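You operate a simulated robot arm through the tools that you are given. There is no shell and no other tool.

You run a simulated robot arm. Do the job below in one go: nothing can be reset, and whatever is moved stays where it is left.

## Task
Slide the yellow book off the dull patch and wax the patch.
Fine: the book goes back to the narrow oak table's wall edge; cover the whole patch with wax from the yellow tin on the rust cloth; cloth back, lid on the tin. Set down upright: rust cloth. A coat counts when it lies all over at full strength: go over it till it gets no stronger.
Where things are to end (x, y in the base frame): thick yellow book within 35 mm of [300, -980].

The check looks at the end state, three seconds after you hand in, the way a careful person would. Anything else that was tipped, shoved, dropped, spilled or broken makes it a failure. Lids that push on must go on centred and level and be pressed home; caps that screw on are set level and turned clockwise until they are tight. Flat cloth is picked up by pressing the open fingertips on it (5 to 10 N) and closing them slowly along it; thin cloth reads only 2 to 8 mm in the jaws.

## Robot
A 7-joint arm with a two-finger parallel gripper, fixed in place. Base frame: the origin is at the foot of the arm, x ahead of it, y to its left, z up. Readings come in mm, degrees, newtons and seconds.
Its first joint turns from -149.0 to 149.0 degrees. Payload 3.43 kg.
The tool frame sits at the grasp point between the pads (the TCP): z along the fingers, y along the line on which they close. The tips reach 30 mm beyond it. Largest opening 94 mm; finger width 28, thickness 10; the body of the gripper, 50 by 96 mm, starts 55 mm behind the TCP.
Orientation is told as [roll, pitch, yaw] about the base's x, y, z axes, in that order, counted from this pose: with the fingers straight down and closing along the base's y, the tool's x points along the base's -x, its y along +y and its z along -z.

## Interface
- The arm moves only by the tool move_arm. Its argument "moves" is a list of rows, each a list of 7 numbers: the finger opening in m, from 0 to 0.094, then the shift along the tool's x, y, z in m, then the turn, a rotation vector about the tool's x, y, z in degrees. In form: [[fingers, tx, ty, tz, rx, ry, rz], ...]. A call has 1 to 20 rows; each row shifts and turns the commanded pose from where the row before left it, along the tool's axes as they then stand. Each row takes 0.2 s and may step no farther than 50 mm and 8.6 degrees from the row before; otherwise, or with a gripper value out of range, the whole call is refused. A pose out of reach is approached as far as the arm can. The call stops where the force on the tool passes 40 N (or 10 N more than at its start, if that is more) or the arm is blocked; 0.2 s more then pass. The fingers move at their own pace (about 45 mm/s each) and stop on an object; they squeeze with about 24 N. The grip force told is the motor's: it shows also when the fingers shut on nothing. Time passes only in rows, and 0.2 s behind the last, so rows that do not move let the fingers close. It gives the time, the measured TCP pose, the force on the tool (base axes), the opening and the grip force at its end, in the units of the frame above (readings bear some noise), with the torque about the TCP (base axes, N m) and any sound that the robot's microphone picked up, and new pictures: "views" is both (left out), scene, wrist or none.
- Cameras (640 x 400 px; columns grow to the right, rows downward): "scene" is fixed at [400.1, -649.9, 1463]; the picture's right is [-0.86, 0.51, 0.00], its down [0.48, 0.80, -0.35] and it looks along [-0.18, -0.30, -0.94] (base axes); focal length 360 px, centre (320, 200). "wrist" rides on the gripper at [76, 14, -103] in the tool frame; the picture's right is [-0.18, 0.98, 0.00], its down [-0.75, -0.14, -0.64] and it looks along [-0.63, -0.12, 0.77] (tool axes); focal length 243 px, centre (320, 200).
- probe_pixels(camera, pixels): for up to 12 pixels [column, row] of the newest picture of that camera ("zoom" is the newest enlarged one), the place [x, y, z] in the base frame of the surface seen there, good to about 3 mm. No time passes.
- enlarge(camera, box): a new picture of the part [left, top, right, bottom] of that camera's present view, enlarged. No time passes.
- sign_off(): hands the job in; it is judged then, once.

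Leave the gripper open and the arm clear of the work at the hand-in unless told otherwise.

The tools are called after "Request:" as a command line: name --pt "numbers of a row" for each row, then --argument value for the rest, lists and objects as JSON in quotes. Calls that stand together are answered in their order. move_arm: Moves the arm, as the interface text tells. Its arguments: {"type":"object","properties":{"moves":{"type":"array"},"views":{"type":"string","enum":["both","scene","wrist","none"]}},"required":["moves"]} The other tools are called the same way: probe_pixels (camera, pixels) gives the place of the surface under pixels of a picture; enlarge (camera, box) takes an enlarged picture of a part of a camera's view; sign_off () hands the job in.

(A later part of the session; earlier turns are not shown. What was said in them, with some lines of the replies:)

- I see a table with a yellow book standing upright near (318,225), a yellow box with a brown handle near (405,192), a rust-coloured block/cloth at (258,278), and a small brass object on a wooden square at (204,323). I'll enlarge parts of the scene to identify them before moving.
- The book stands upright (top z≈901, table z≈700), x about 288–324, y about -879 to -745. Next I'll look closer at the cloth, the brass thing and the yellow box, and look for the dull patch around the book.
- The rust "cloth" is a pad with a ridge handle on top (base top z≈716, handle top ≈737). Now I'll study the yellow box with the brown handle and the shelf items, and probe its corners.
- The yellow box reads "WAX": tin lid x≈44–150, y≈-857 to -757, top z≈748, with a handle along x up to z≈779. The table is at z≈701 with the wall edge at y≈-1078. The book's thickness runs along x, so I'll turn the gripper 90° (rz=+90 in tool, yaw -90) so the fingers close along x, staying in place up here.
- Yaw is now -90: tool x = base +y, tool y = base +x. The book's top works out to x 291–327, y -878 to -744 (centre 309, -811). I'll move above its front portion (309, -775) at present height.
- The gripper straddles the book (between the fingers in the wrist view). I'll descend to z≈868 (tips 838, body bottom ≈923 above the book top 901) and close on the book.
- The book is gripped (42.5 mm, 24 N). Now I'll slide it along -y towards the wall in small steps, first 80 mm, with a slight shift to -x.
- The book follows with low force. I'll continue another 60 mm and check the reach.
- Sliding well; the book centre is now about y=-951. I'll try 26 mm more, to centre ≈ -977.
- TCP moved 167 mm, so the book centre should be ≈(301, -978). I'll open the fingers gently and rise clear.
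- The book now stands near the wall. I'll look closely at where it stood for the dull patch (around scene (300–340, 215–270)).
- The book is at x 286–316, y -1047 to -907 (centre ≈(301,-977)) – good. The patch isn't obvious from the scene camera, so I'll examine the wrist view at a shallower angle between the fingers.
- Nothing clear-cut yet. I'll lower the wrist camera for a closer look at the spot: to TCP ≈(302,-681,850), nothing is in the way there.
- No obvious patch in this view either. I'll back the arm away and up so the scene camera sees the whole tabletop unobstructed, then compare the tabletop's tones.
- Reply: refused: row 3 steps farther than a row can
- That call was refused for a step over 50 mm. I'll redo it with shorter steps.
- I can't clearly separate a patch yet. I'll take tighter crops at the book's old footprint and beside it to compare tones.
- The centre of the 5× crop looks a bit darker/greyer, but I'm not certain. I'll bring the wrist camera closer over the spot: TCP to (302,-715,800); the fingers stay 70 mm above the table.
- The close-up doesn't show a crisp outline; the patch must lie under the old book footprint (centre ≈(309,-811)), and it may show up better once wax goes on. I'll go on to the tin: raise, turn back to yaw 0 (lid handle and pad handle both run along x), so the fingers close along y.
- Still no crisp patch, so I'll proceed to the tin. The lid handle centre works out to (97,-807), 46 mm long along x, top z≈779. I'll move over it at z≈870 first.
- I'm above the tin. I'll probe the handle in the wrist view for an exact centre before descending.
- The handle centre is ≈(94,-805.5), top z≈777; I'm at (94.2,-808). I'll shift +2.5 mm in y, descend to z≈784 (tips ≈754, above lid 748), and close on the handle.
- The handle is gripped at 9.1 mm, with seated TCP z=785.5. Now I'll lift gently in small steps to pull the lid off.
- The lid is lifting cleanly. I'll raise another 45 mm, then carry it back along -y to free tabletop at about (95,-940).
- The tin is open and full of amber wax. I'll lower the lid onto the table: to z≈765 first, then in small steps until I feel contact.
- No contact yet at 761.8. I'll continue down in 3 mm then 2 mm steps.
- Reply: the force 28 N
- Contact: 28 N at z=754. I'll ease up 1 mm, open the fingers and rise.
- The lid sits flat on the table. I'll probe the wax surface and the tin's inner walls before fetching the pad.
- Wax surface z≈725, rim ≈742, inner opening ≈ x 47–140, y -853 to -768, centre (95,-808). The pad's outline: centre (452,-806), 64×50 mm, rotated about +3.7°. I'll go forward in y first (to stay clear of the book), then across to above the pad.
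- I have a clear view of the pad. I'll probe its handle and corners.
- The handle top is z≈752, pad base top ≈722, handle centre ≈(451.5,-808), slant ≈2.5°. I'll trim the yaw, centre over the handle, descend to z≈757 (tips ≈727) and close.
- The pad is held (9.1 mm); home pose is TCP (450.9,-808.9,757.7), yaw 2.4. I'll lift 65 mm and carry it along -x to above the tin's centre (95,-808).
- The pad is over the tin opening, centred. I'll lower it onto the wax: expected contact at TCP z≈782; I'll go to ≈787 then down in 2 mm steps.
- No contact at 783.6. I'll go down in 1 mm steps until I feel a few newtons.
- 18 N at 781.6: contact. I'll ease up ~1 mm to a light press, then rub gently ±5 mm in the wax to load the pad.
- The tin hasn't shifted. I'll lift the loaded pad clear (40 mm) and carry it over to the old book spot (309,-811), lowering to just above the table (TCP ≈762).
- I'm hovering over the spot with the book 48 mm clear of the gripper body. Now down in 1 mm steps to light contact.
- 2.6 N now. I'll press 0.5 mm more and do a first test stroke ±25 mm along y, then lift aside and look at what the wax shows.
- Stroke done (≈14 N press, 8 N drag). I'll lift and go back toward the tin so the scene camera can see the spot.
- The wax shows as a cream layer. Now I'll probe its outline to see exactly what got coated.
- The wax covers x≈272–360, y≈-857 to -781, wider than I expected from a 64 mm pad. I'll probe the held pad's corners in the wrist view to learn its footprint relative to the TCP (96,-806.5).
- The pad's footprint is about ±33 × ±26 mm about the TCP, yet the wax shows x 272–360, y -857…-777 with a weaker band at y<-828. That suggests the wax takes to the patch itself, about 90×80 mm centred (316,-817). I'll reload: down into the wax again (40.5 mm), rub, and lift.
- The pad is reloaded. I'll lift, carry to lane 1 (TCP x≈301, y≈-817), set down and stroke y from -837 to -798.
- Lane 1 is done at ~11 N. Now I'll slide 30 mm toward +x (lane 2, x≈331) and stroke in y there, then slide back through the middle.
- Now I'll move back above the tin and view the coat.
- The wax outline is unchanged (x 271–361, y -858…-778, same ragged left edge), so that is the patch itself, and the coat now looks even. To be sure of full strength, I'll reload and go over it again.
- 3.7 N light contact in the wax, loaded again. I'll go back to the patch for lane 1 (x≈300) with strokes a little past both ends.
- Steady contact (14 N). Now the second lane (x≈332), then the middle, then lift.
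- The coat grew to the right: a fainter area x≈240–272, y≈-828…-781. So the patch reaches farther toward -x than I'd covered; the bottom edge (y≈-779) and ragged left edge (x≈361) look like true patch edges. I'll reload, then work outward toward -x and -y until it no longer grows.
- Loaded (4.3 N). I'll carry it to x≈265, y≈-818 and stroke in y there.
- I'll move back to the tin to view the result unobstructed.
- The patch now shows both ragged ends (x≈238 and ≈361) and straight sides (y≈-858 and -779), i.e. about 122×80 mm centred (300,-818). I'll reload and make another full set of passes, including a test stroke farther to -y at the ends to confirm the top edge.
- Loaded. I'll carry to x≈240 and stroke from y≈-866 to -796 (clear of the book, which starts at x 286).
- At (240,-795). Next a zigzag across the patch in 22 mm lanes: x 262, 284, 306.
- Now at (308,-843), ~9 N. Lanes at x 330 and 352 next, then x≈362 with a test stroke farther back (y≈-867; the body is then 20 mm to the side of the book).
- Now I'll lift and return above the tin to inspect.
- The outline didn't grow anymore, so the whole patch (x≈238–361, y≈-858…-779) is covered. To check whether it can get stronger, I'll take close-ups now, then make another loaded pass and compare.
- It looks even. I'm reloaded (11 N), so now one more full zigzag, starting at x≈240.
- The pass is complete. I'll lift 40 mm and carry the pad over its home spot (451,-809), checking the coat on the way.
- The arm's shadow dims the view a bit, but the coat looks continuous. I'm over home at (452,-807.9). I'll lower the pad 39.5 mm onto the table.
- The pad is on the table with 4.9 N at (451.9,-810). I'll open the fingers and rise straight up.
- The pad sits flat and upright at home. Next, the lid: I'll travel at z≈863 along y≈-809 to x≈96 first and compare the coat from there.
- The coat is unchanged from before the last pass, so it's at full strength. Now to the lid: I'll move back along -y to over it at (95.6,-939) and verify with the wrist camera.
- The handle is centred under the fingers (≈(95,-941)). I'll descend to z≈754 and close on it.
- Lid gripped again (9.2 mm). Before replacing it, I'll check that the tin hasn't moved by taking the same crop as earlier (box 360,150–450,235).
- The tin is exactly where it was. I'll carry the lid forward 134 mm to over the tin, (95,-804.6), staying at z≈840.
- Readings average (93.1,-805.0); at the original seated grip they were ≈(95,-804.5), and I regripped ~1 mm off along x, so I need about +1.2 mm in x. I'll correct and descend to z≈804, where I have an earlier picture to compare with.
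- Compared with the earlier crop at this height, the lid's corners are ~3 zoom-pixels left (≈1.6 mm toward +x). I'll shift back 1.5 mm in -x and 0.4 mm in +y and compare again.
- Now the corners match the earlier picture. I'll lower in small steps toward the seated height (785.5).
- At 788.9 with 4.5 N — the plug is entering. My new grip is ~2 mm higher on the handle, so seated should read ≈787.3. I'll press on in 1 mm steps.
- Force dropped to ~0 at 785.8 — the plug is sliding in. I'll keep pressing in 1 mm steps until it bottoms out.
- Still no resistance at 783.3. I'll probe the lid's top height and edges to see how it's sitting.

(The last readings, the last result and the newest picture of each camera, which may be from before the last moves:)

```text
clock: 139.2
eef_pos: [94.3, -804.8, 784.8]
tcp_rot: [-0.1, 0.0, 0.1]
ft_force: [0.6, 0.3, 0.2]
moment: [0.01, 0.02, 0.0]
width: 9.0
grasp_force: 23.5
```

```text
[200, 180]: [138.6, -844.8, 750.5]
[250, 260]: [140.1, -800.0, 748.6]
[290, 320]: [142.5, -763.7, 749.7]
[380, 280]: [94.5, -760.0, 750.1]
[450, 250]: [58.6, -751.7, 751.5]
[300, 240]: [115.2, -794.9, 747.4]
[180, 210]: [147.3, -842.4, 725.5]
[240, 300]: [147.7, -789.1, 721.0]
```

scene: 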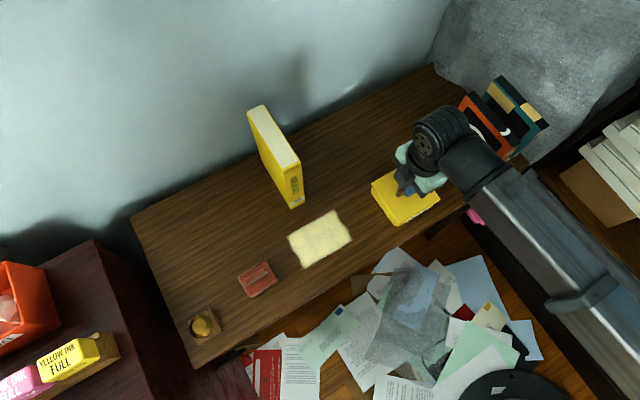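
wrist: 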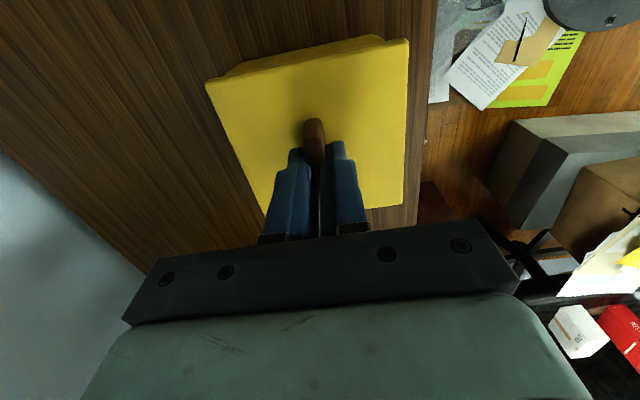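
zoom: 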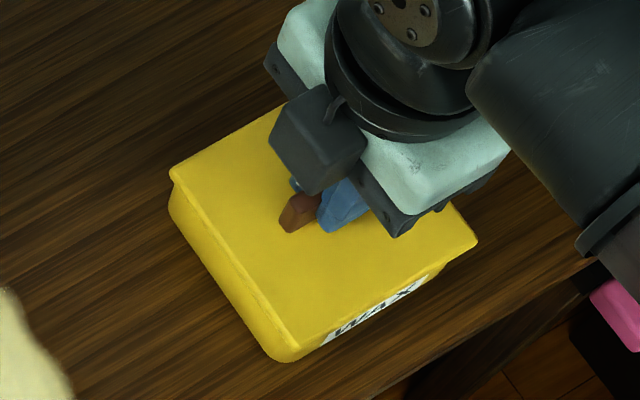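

The lid top reads ≈748–749.5 versus ≈747.8 originally, so it may be a millimetre short. I'll continue pressing in 1 mm steps until real resistance shows.

Request:
move_arm --pt "0.005 0 0 0.001 0 0 0" --pt "0.005 0 0 0 0 0 0" --views "none"

Request:
move_arm --pt "0.005 0 0 0.001 0 0 0" --pt "0.005 0 0 0 0 0 0" --views "none"

```text
clock: 139.8
eef_pos: [93.6, -804.4, 782.3]
tcp_rot: [-0.1, 0.0, 0.1]
ft_force: [0.0, -0.6, 0.1]
moment: [0.06, -0.04, 0.0]
width: 9.0
grasp_force: 24.0
```

```text
clock: 140.4
eef_pos: [94.3, -803.8, 783.3]
tcp_rot: [-0.2, 0.0, 0.1]
ft_force: [0.9, -2.0, 14.5]
moment: [0.07, -0.02, 0.03]
width: 9.0
grasp_force: 24.3
```

Resistance: 14.5 N at ~783. Another 1 mm to press it home firmly.

Request:
move_arm --pt "0.005 0 0 0.001 0 0 0" --pt "0.005 0 0 0 0 0 0" --pt "0.005 0 0 0 0 0 0" --views "none"

```text
clock: 141.2
eef_pos: [94.5, -805.6, 782.2]
tcp_rot: [-0.2, -0.1, 0.1]
ft_force: [1.9, -4.4, 23.7]
moment: [0.03, -0.09, -0.02]
width: 9.1
grasp_force: 23.8
```

23.7 N, rising ~10 N/mm, just as when pressing on the solid table, so it looks bottomed. One last push, then check pictures.

Request:
move_arm --pt "0.005 0 0 0.001 0 0 0" --pt "0.005 0 0 0 0 0 0" --pt "0.005 0 0 0 0 0 0"

Request:
enlarge --camera "scene" --box '[360, 145, 450, 235]'

Request:
probe_pixels --camera "zoom" --pixels '[[200, 180], [250, 260], [290, 320], [380, 280], [450, 250], [300, 250], [230, 170], [350, 290]]'

```text
clock: 141.9
eef_pos: [94.8, -804.8, 782.5]
tcp_rot: [-0.2, 0.0, 0.1]
ft_force: [1.1, 2.7, 11.6]
moment: [0.15, 0.01, -0.03]
width: 8.8
grasp_force: 24.3
stopped in row 3: the force on the tool passed its limit at 41 N (the readings are from after the stop); the commanded pose is now the measured one
```

scene: 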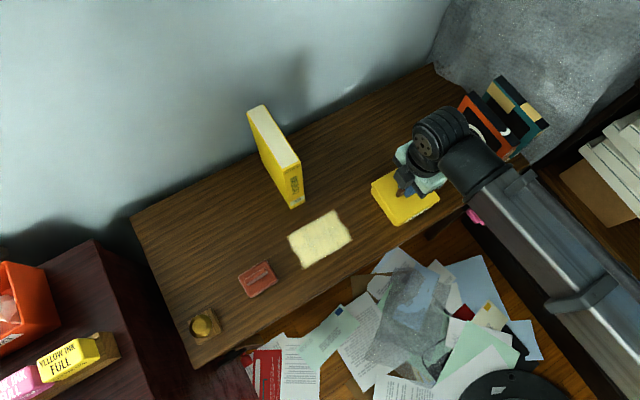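
wrist: 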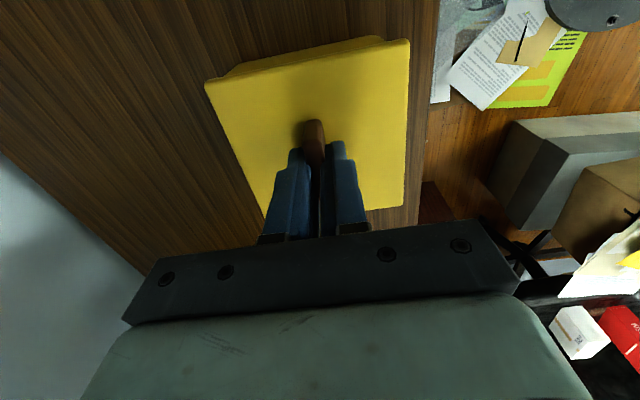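

```text
4.44 times, centred on (405, 190) of scene
```

zoom: 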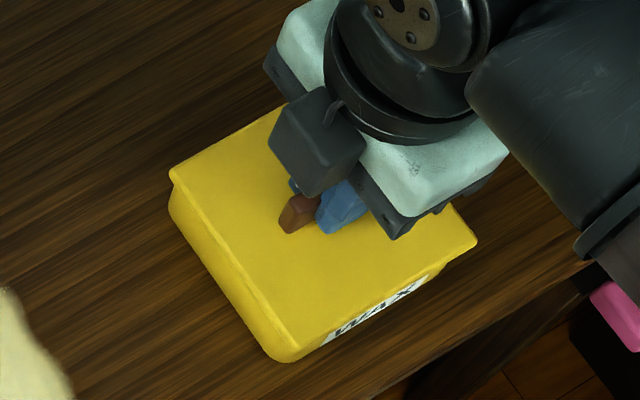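

```text
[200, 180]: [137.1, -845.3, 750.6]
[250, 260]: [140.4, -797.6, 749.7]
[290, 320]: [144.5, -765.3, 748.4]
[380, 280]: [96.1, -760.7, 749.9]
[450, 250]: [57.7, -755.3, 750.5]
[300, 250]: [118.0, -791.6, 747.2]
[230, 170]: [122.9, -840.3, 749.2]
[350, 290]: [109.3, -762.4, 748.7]
```

The press passed 40 N, so the lid is firmly home and level (top ≈749 all over). I'll open the fingers and rise straight up.

Request:
move_arm --pt "0.005 0 0 -0.001 0 0 0" --pt "0.02 0 0 0 0 0 0" --pt "0.035 0 0 0 0 0 0" --pt "0.05 0 0 0 0 0 0" --pt "0.05 0 0 0 0 0 0" --pt "0.05 0 0 -0.02 0 0 0" --pt "0.05 0 0 -0.03 0 0 0" --pt "0.05 0 0 -0.04 0 0 0" --pt "0.05 0 0 0 0 0 0"

Request:
enlarge --camera "scene" --box '[360, 145, 450, 235]'

Request:
probe_pixels --camera "wrist" --pixels '[[265, 60], [360, 40], [370, 140], [290, 155], [300, 100], [350, 100], [316, 95], [327, 140]]'

Request:
enlarge --camera "wrist" --box '[230, 10, 400, 180]'

```text
clock: 143.9
eef_pos: [93.0, -804.3, 871.6]
tcp_rot: [-0.2, 0.0, 0.1]
ft_force: [-0.3, 0.0, -0.6]
moment: [0.0, 0.01, 0.0]
width: 50.1
grasp_force: 0.0
```

scene: 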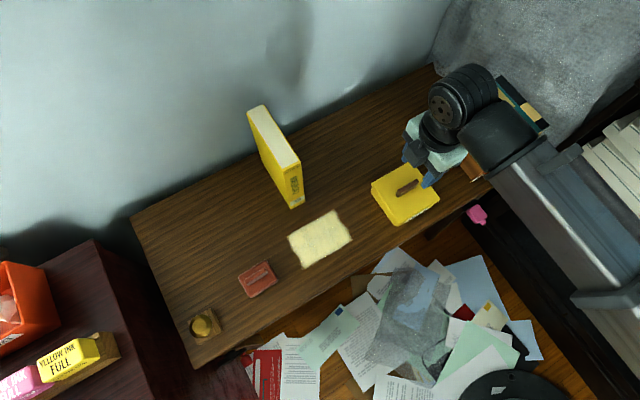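
wrist: 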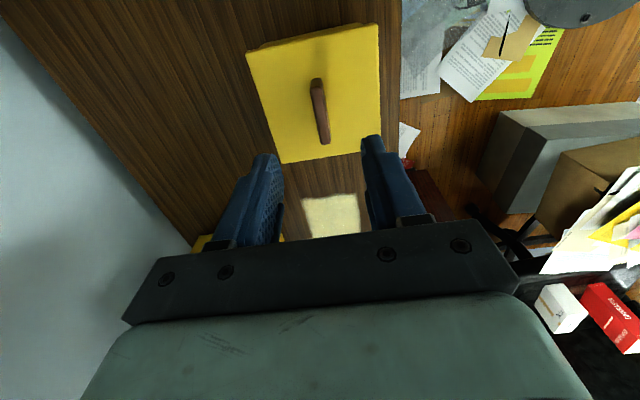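

```text
4.44 times, centred on (405, 190) of scene
```

zoom: 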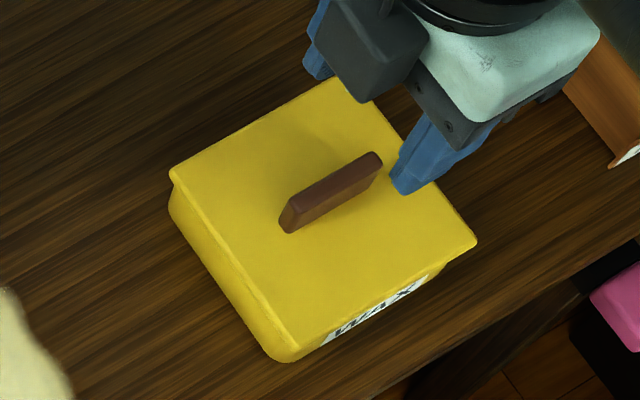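

```text
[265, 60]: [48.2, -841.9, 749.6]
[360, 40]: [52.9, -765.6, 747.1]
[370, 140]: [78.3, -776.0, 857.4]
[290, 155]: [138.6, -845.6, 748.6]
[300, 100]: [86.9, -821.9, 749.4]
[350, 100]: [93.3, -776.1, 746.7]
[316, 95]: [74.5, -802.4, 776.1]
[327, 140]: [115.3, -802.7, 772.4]
```

```text
2.35 times, centred on (315, 95) of wrist
```

zoom: 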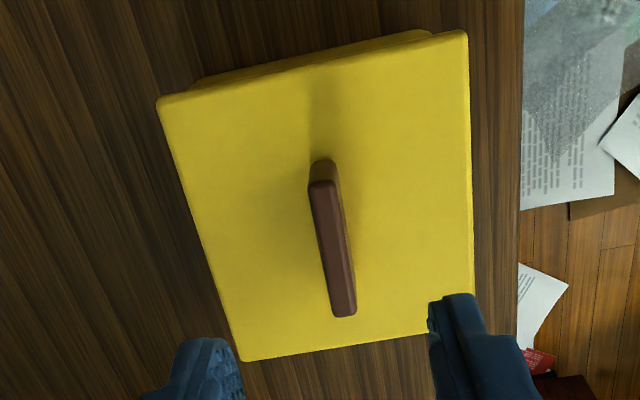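

The lid looks centred and level. I'll double-check its height with the same pixels I probed at the start (they read 748.9, 746.0, 748.5, 748.7, 748.0 then), and more points besides.

Request:
probe_pixels --camera "scene" --pixels '[[373, 184], [394, 194], [385, 185], [420, 205], [400, 210], [380, 195], [390, 180], [400, 200], [410, 205], [395, 205], [400, 172], [430, 198]]'

Request:
probe_pixels --camera "wrist" --pixels '[[265, 70], [280, 60], [300, 55], [330, 50], [350, 50], [365, 60], [365, 90], [350, 120], [290, 120], [285, 140], [300, 140], [345, 140]]'

Request:
enlarge --camera "scene" --box '[366, 175, 402, 230]'

```text
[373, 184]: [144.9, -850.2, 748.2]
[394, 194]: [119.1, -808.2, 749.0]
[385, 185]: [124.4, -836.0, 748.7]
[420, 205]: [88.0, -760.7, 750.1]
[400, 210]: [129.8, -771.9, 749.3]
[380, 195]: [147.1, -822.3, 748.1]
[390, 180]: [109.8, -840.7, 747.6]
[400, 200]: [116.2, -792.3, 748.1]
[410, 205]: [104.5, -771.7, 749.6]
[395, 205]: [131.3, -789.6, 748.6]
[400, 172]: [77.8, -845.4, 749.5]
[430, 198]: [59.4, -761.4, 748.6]
```

```text
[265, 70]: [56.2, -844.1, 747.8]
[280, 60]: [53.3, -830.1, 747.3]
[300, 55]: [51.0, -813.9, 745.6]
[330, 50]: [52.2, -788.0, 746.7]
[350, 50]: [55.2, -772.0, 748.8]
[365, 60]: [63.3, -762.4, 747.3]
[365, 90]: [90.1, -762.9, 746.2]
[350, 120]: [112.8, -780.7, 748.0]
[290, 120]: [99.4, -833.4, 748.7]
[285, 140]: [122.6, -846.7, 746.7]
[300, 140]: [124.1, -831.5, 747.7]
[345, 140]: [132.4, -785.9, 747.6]
```

```text
7.27 times, centred on (384, 202) of scene
```

zoom: 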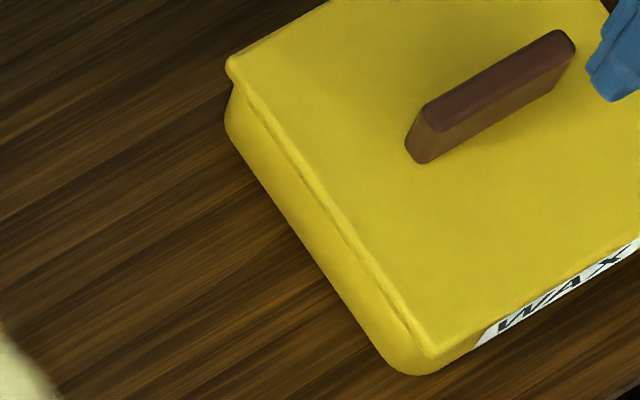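

The lid height now averages 748.1 against 747.7 at the start, level and without a gap: it's home. I'll open the fingers fully, rise and retract the arm clear, back near the starting pose.

Request:
move_arm --pt "0.05 0 0 -0.04 0 0 0" --pt "0.05 0 0 -0.045 0 0 0" --pt "0.094 0 0.045 0 0 0 0" --pt "0.094 0 0.045 0 0 0 0" --pt "0.094 0 0.045 0 0 0 0" --pt "0.094 0 0.045 0 0 0 0" --pt "0.094 0 0 0 0 0 0"

Request:
enlarge --camera "scene" --box '[180, 90, 460, 350]'

Request:
enlarge --camera "scene" --box '[180, 250, 290, 350]'

```text
clock: 145.5
eef_pos: [94.6, -624.2, 955.8]
tcp_rot: [-0.3, 0.0, 0.1]
ft_force: [0.2, 0.4, 0.1]
moment: [-0.01, -0.04, 0.03]
width: 93.9
grasp_force: 0.0
```

scene: 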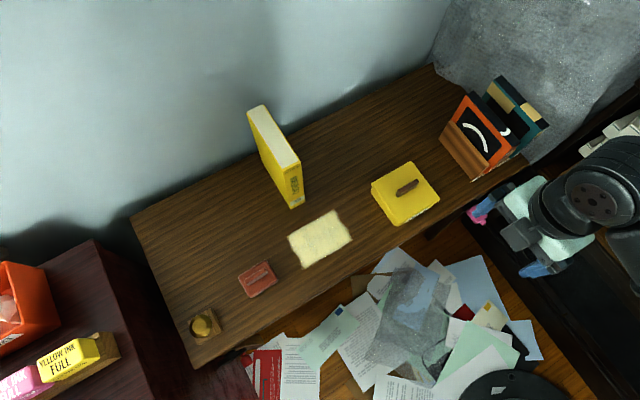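
wrist: 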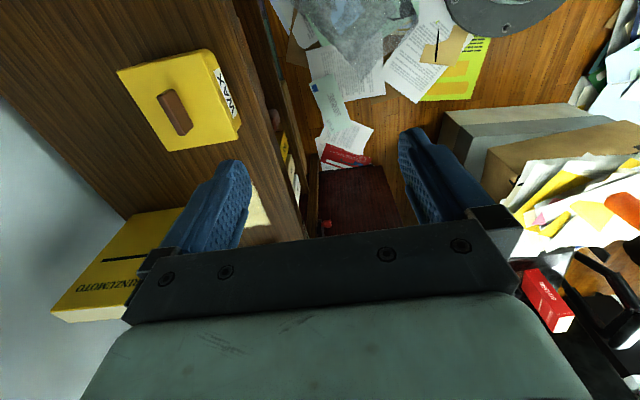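

```text
1.54 times, centred on (320, 220) of scene
```

zoom: 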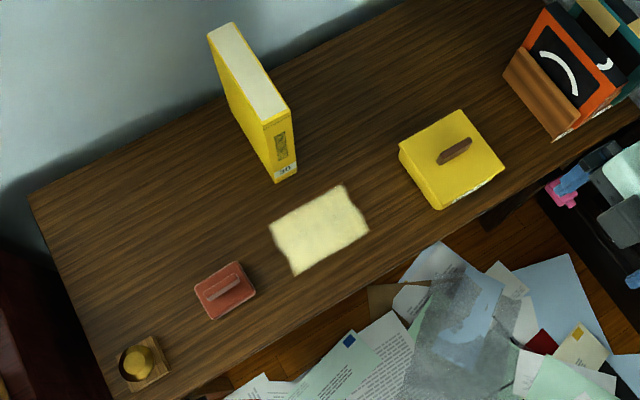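

```text
4.00 times, centred on (235, 300) of scene
```

zoom: 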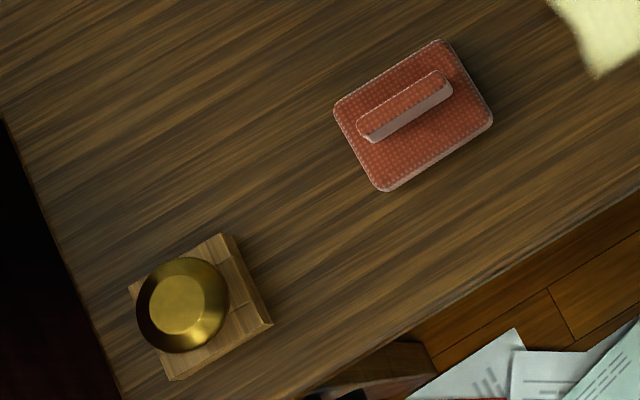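

Everything is in place: pad at its old spot, brass piece untouched, book upright, lid on. One last close look at the coat and the book from this clear view.

Request:
enlarge --camera "scene" --box '[280, 200, 360, 275]'

Request:
probe_pixels --camera "scene" --pixels '[[249, 110], [264, 106], [299, 161], [284, 170], [292, 207], [302, 202]]'

Request:
move_arm --pt "0.094 -0.045 0 -0.01 0 0 0" --pt "0.094 -0.045 0 -0.01 0 0 0" --pt "0.094 -0.045 0 -0.01 0 0 0" --pt "0.094 -0.045 0 0 0 0 0" --pt "0.094 -0.045 0 0 0 0 0" --pt "0.094 0 0 0 0 0 0"

```text
5.33 times, centred on (320, 238) of scene
```

zoom: 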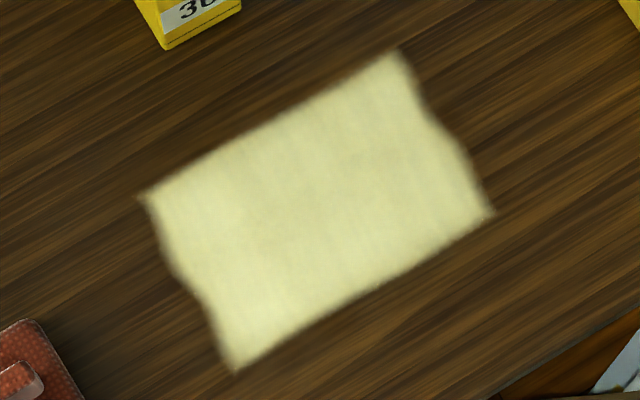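

```text
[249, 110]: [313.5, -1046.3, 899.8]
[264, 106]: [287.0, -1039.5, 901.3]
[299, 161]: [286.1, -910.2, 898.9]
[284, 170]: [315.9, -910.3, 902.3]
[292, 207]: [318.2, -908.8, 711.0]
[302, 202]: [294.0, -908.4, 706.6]
```

```text
clock: 146.9
eef_pos: [320.0, -625.3, 986.3]
tcp_rot: [-0.2, 0.0, 0.0]
ft_force: [-0.2, -0.1, -0.3]
moment: [-0.01, -0.03, 0.06]
width: 94.1
grasp_force: 0.0
```

scene: 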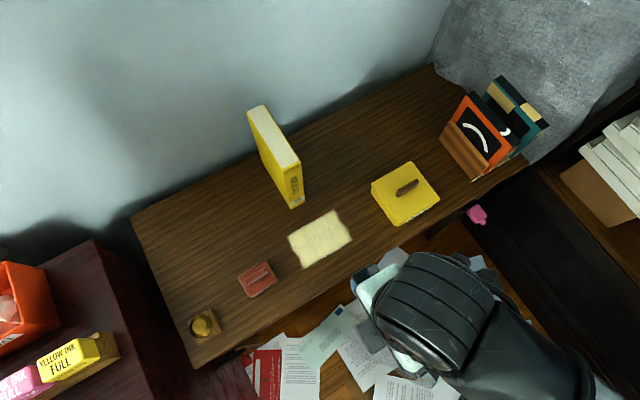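
wrist: 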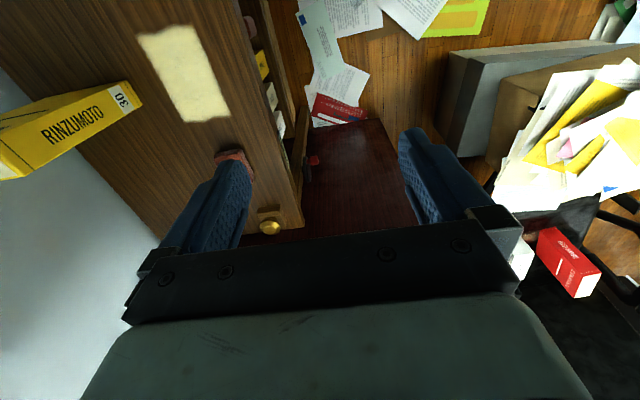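

The book stands upright, centred at about (301,-977). The patch has an even coat that the last pass made no stronger. The rust pad is upright at its old spot, and the lid is pressed home and level. The gripper is open and the arm is clear, so I'm handing in.

Request:
sign_off

```text
The job is handed in.
```

The job is handed in; the result of the check hasn't come back. This is how I left things:

- **Book:** it stands upright near the wall edge, centred at about (301, -977), about 3 mm from the target.
- **Patch:** the whole patch is coated, about x 238–361 and y -858 to -779. I could not see the dull patch before waxing, so I worked outward until the wax stopped spreading. The last loaded pass made no visible difference, so I took the coat to be at full strength.
- **Rust cloth:** it is back flat and upright within about 2 mm of where it started.
- **Tin:** the lid was pressed on with just over 40 N and sits level, at the same height as at the start within measuring error. Putting it on seems to have shifted the tin 2–3 mm along y, and I left it there.
- **Arm:** the gripper is open and the arm is clear of the table, near its starting pose.

Nothing else on the table appears to have moved.
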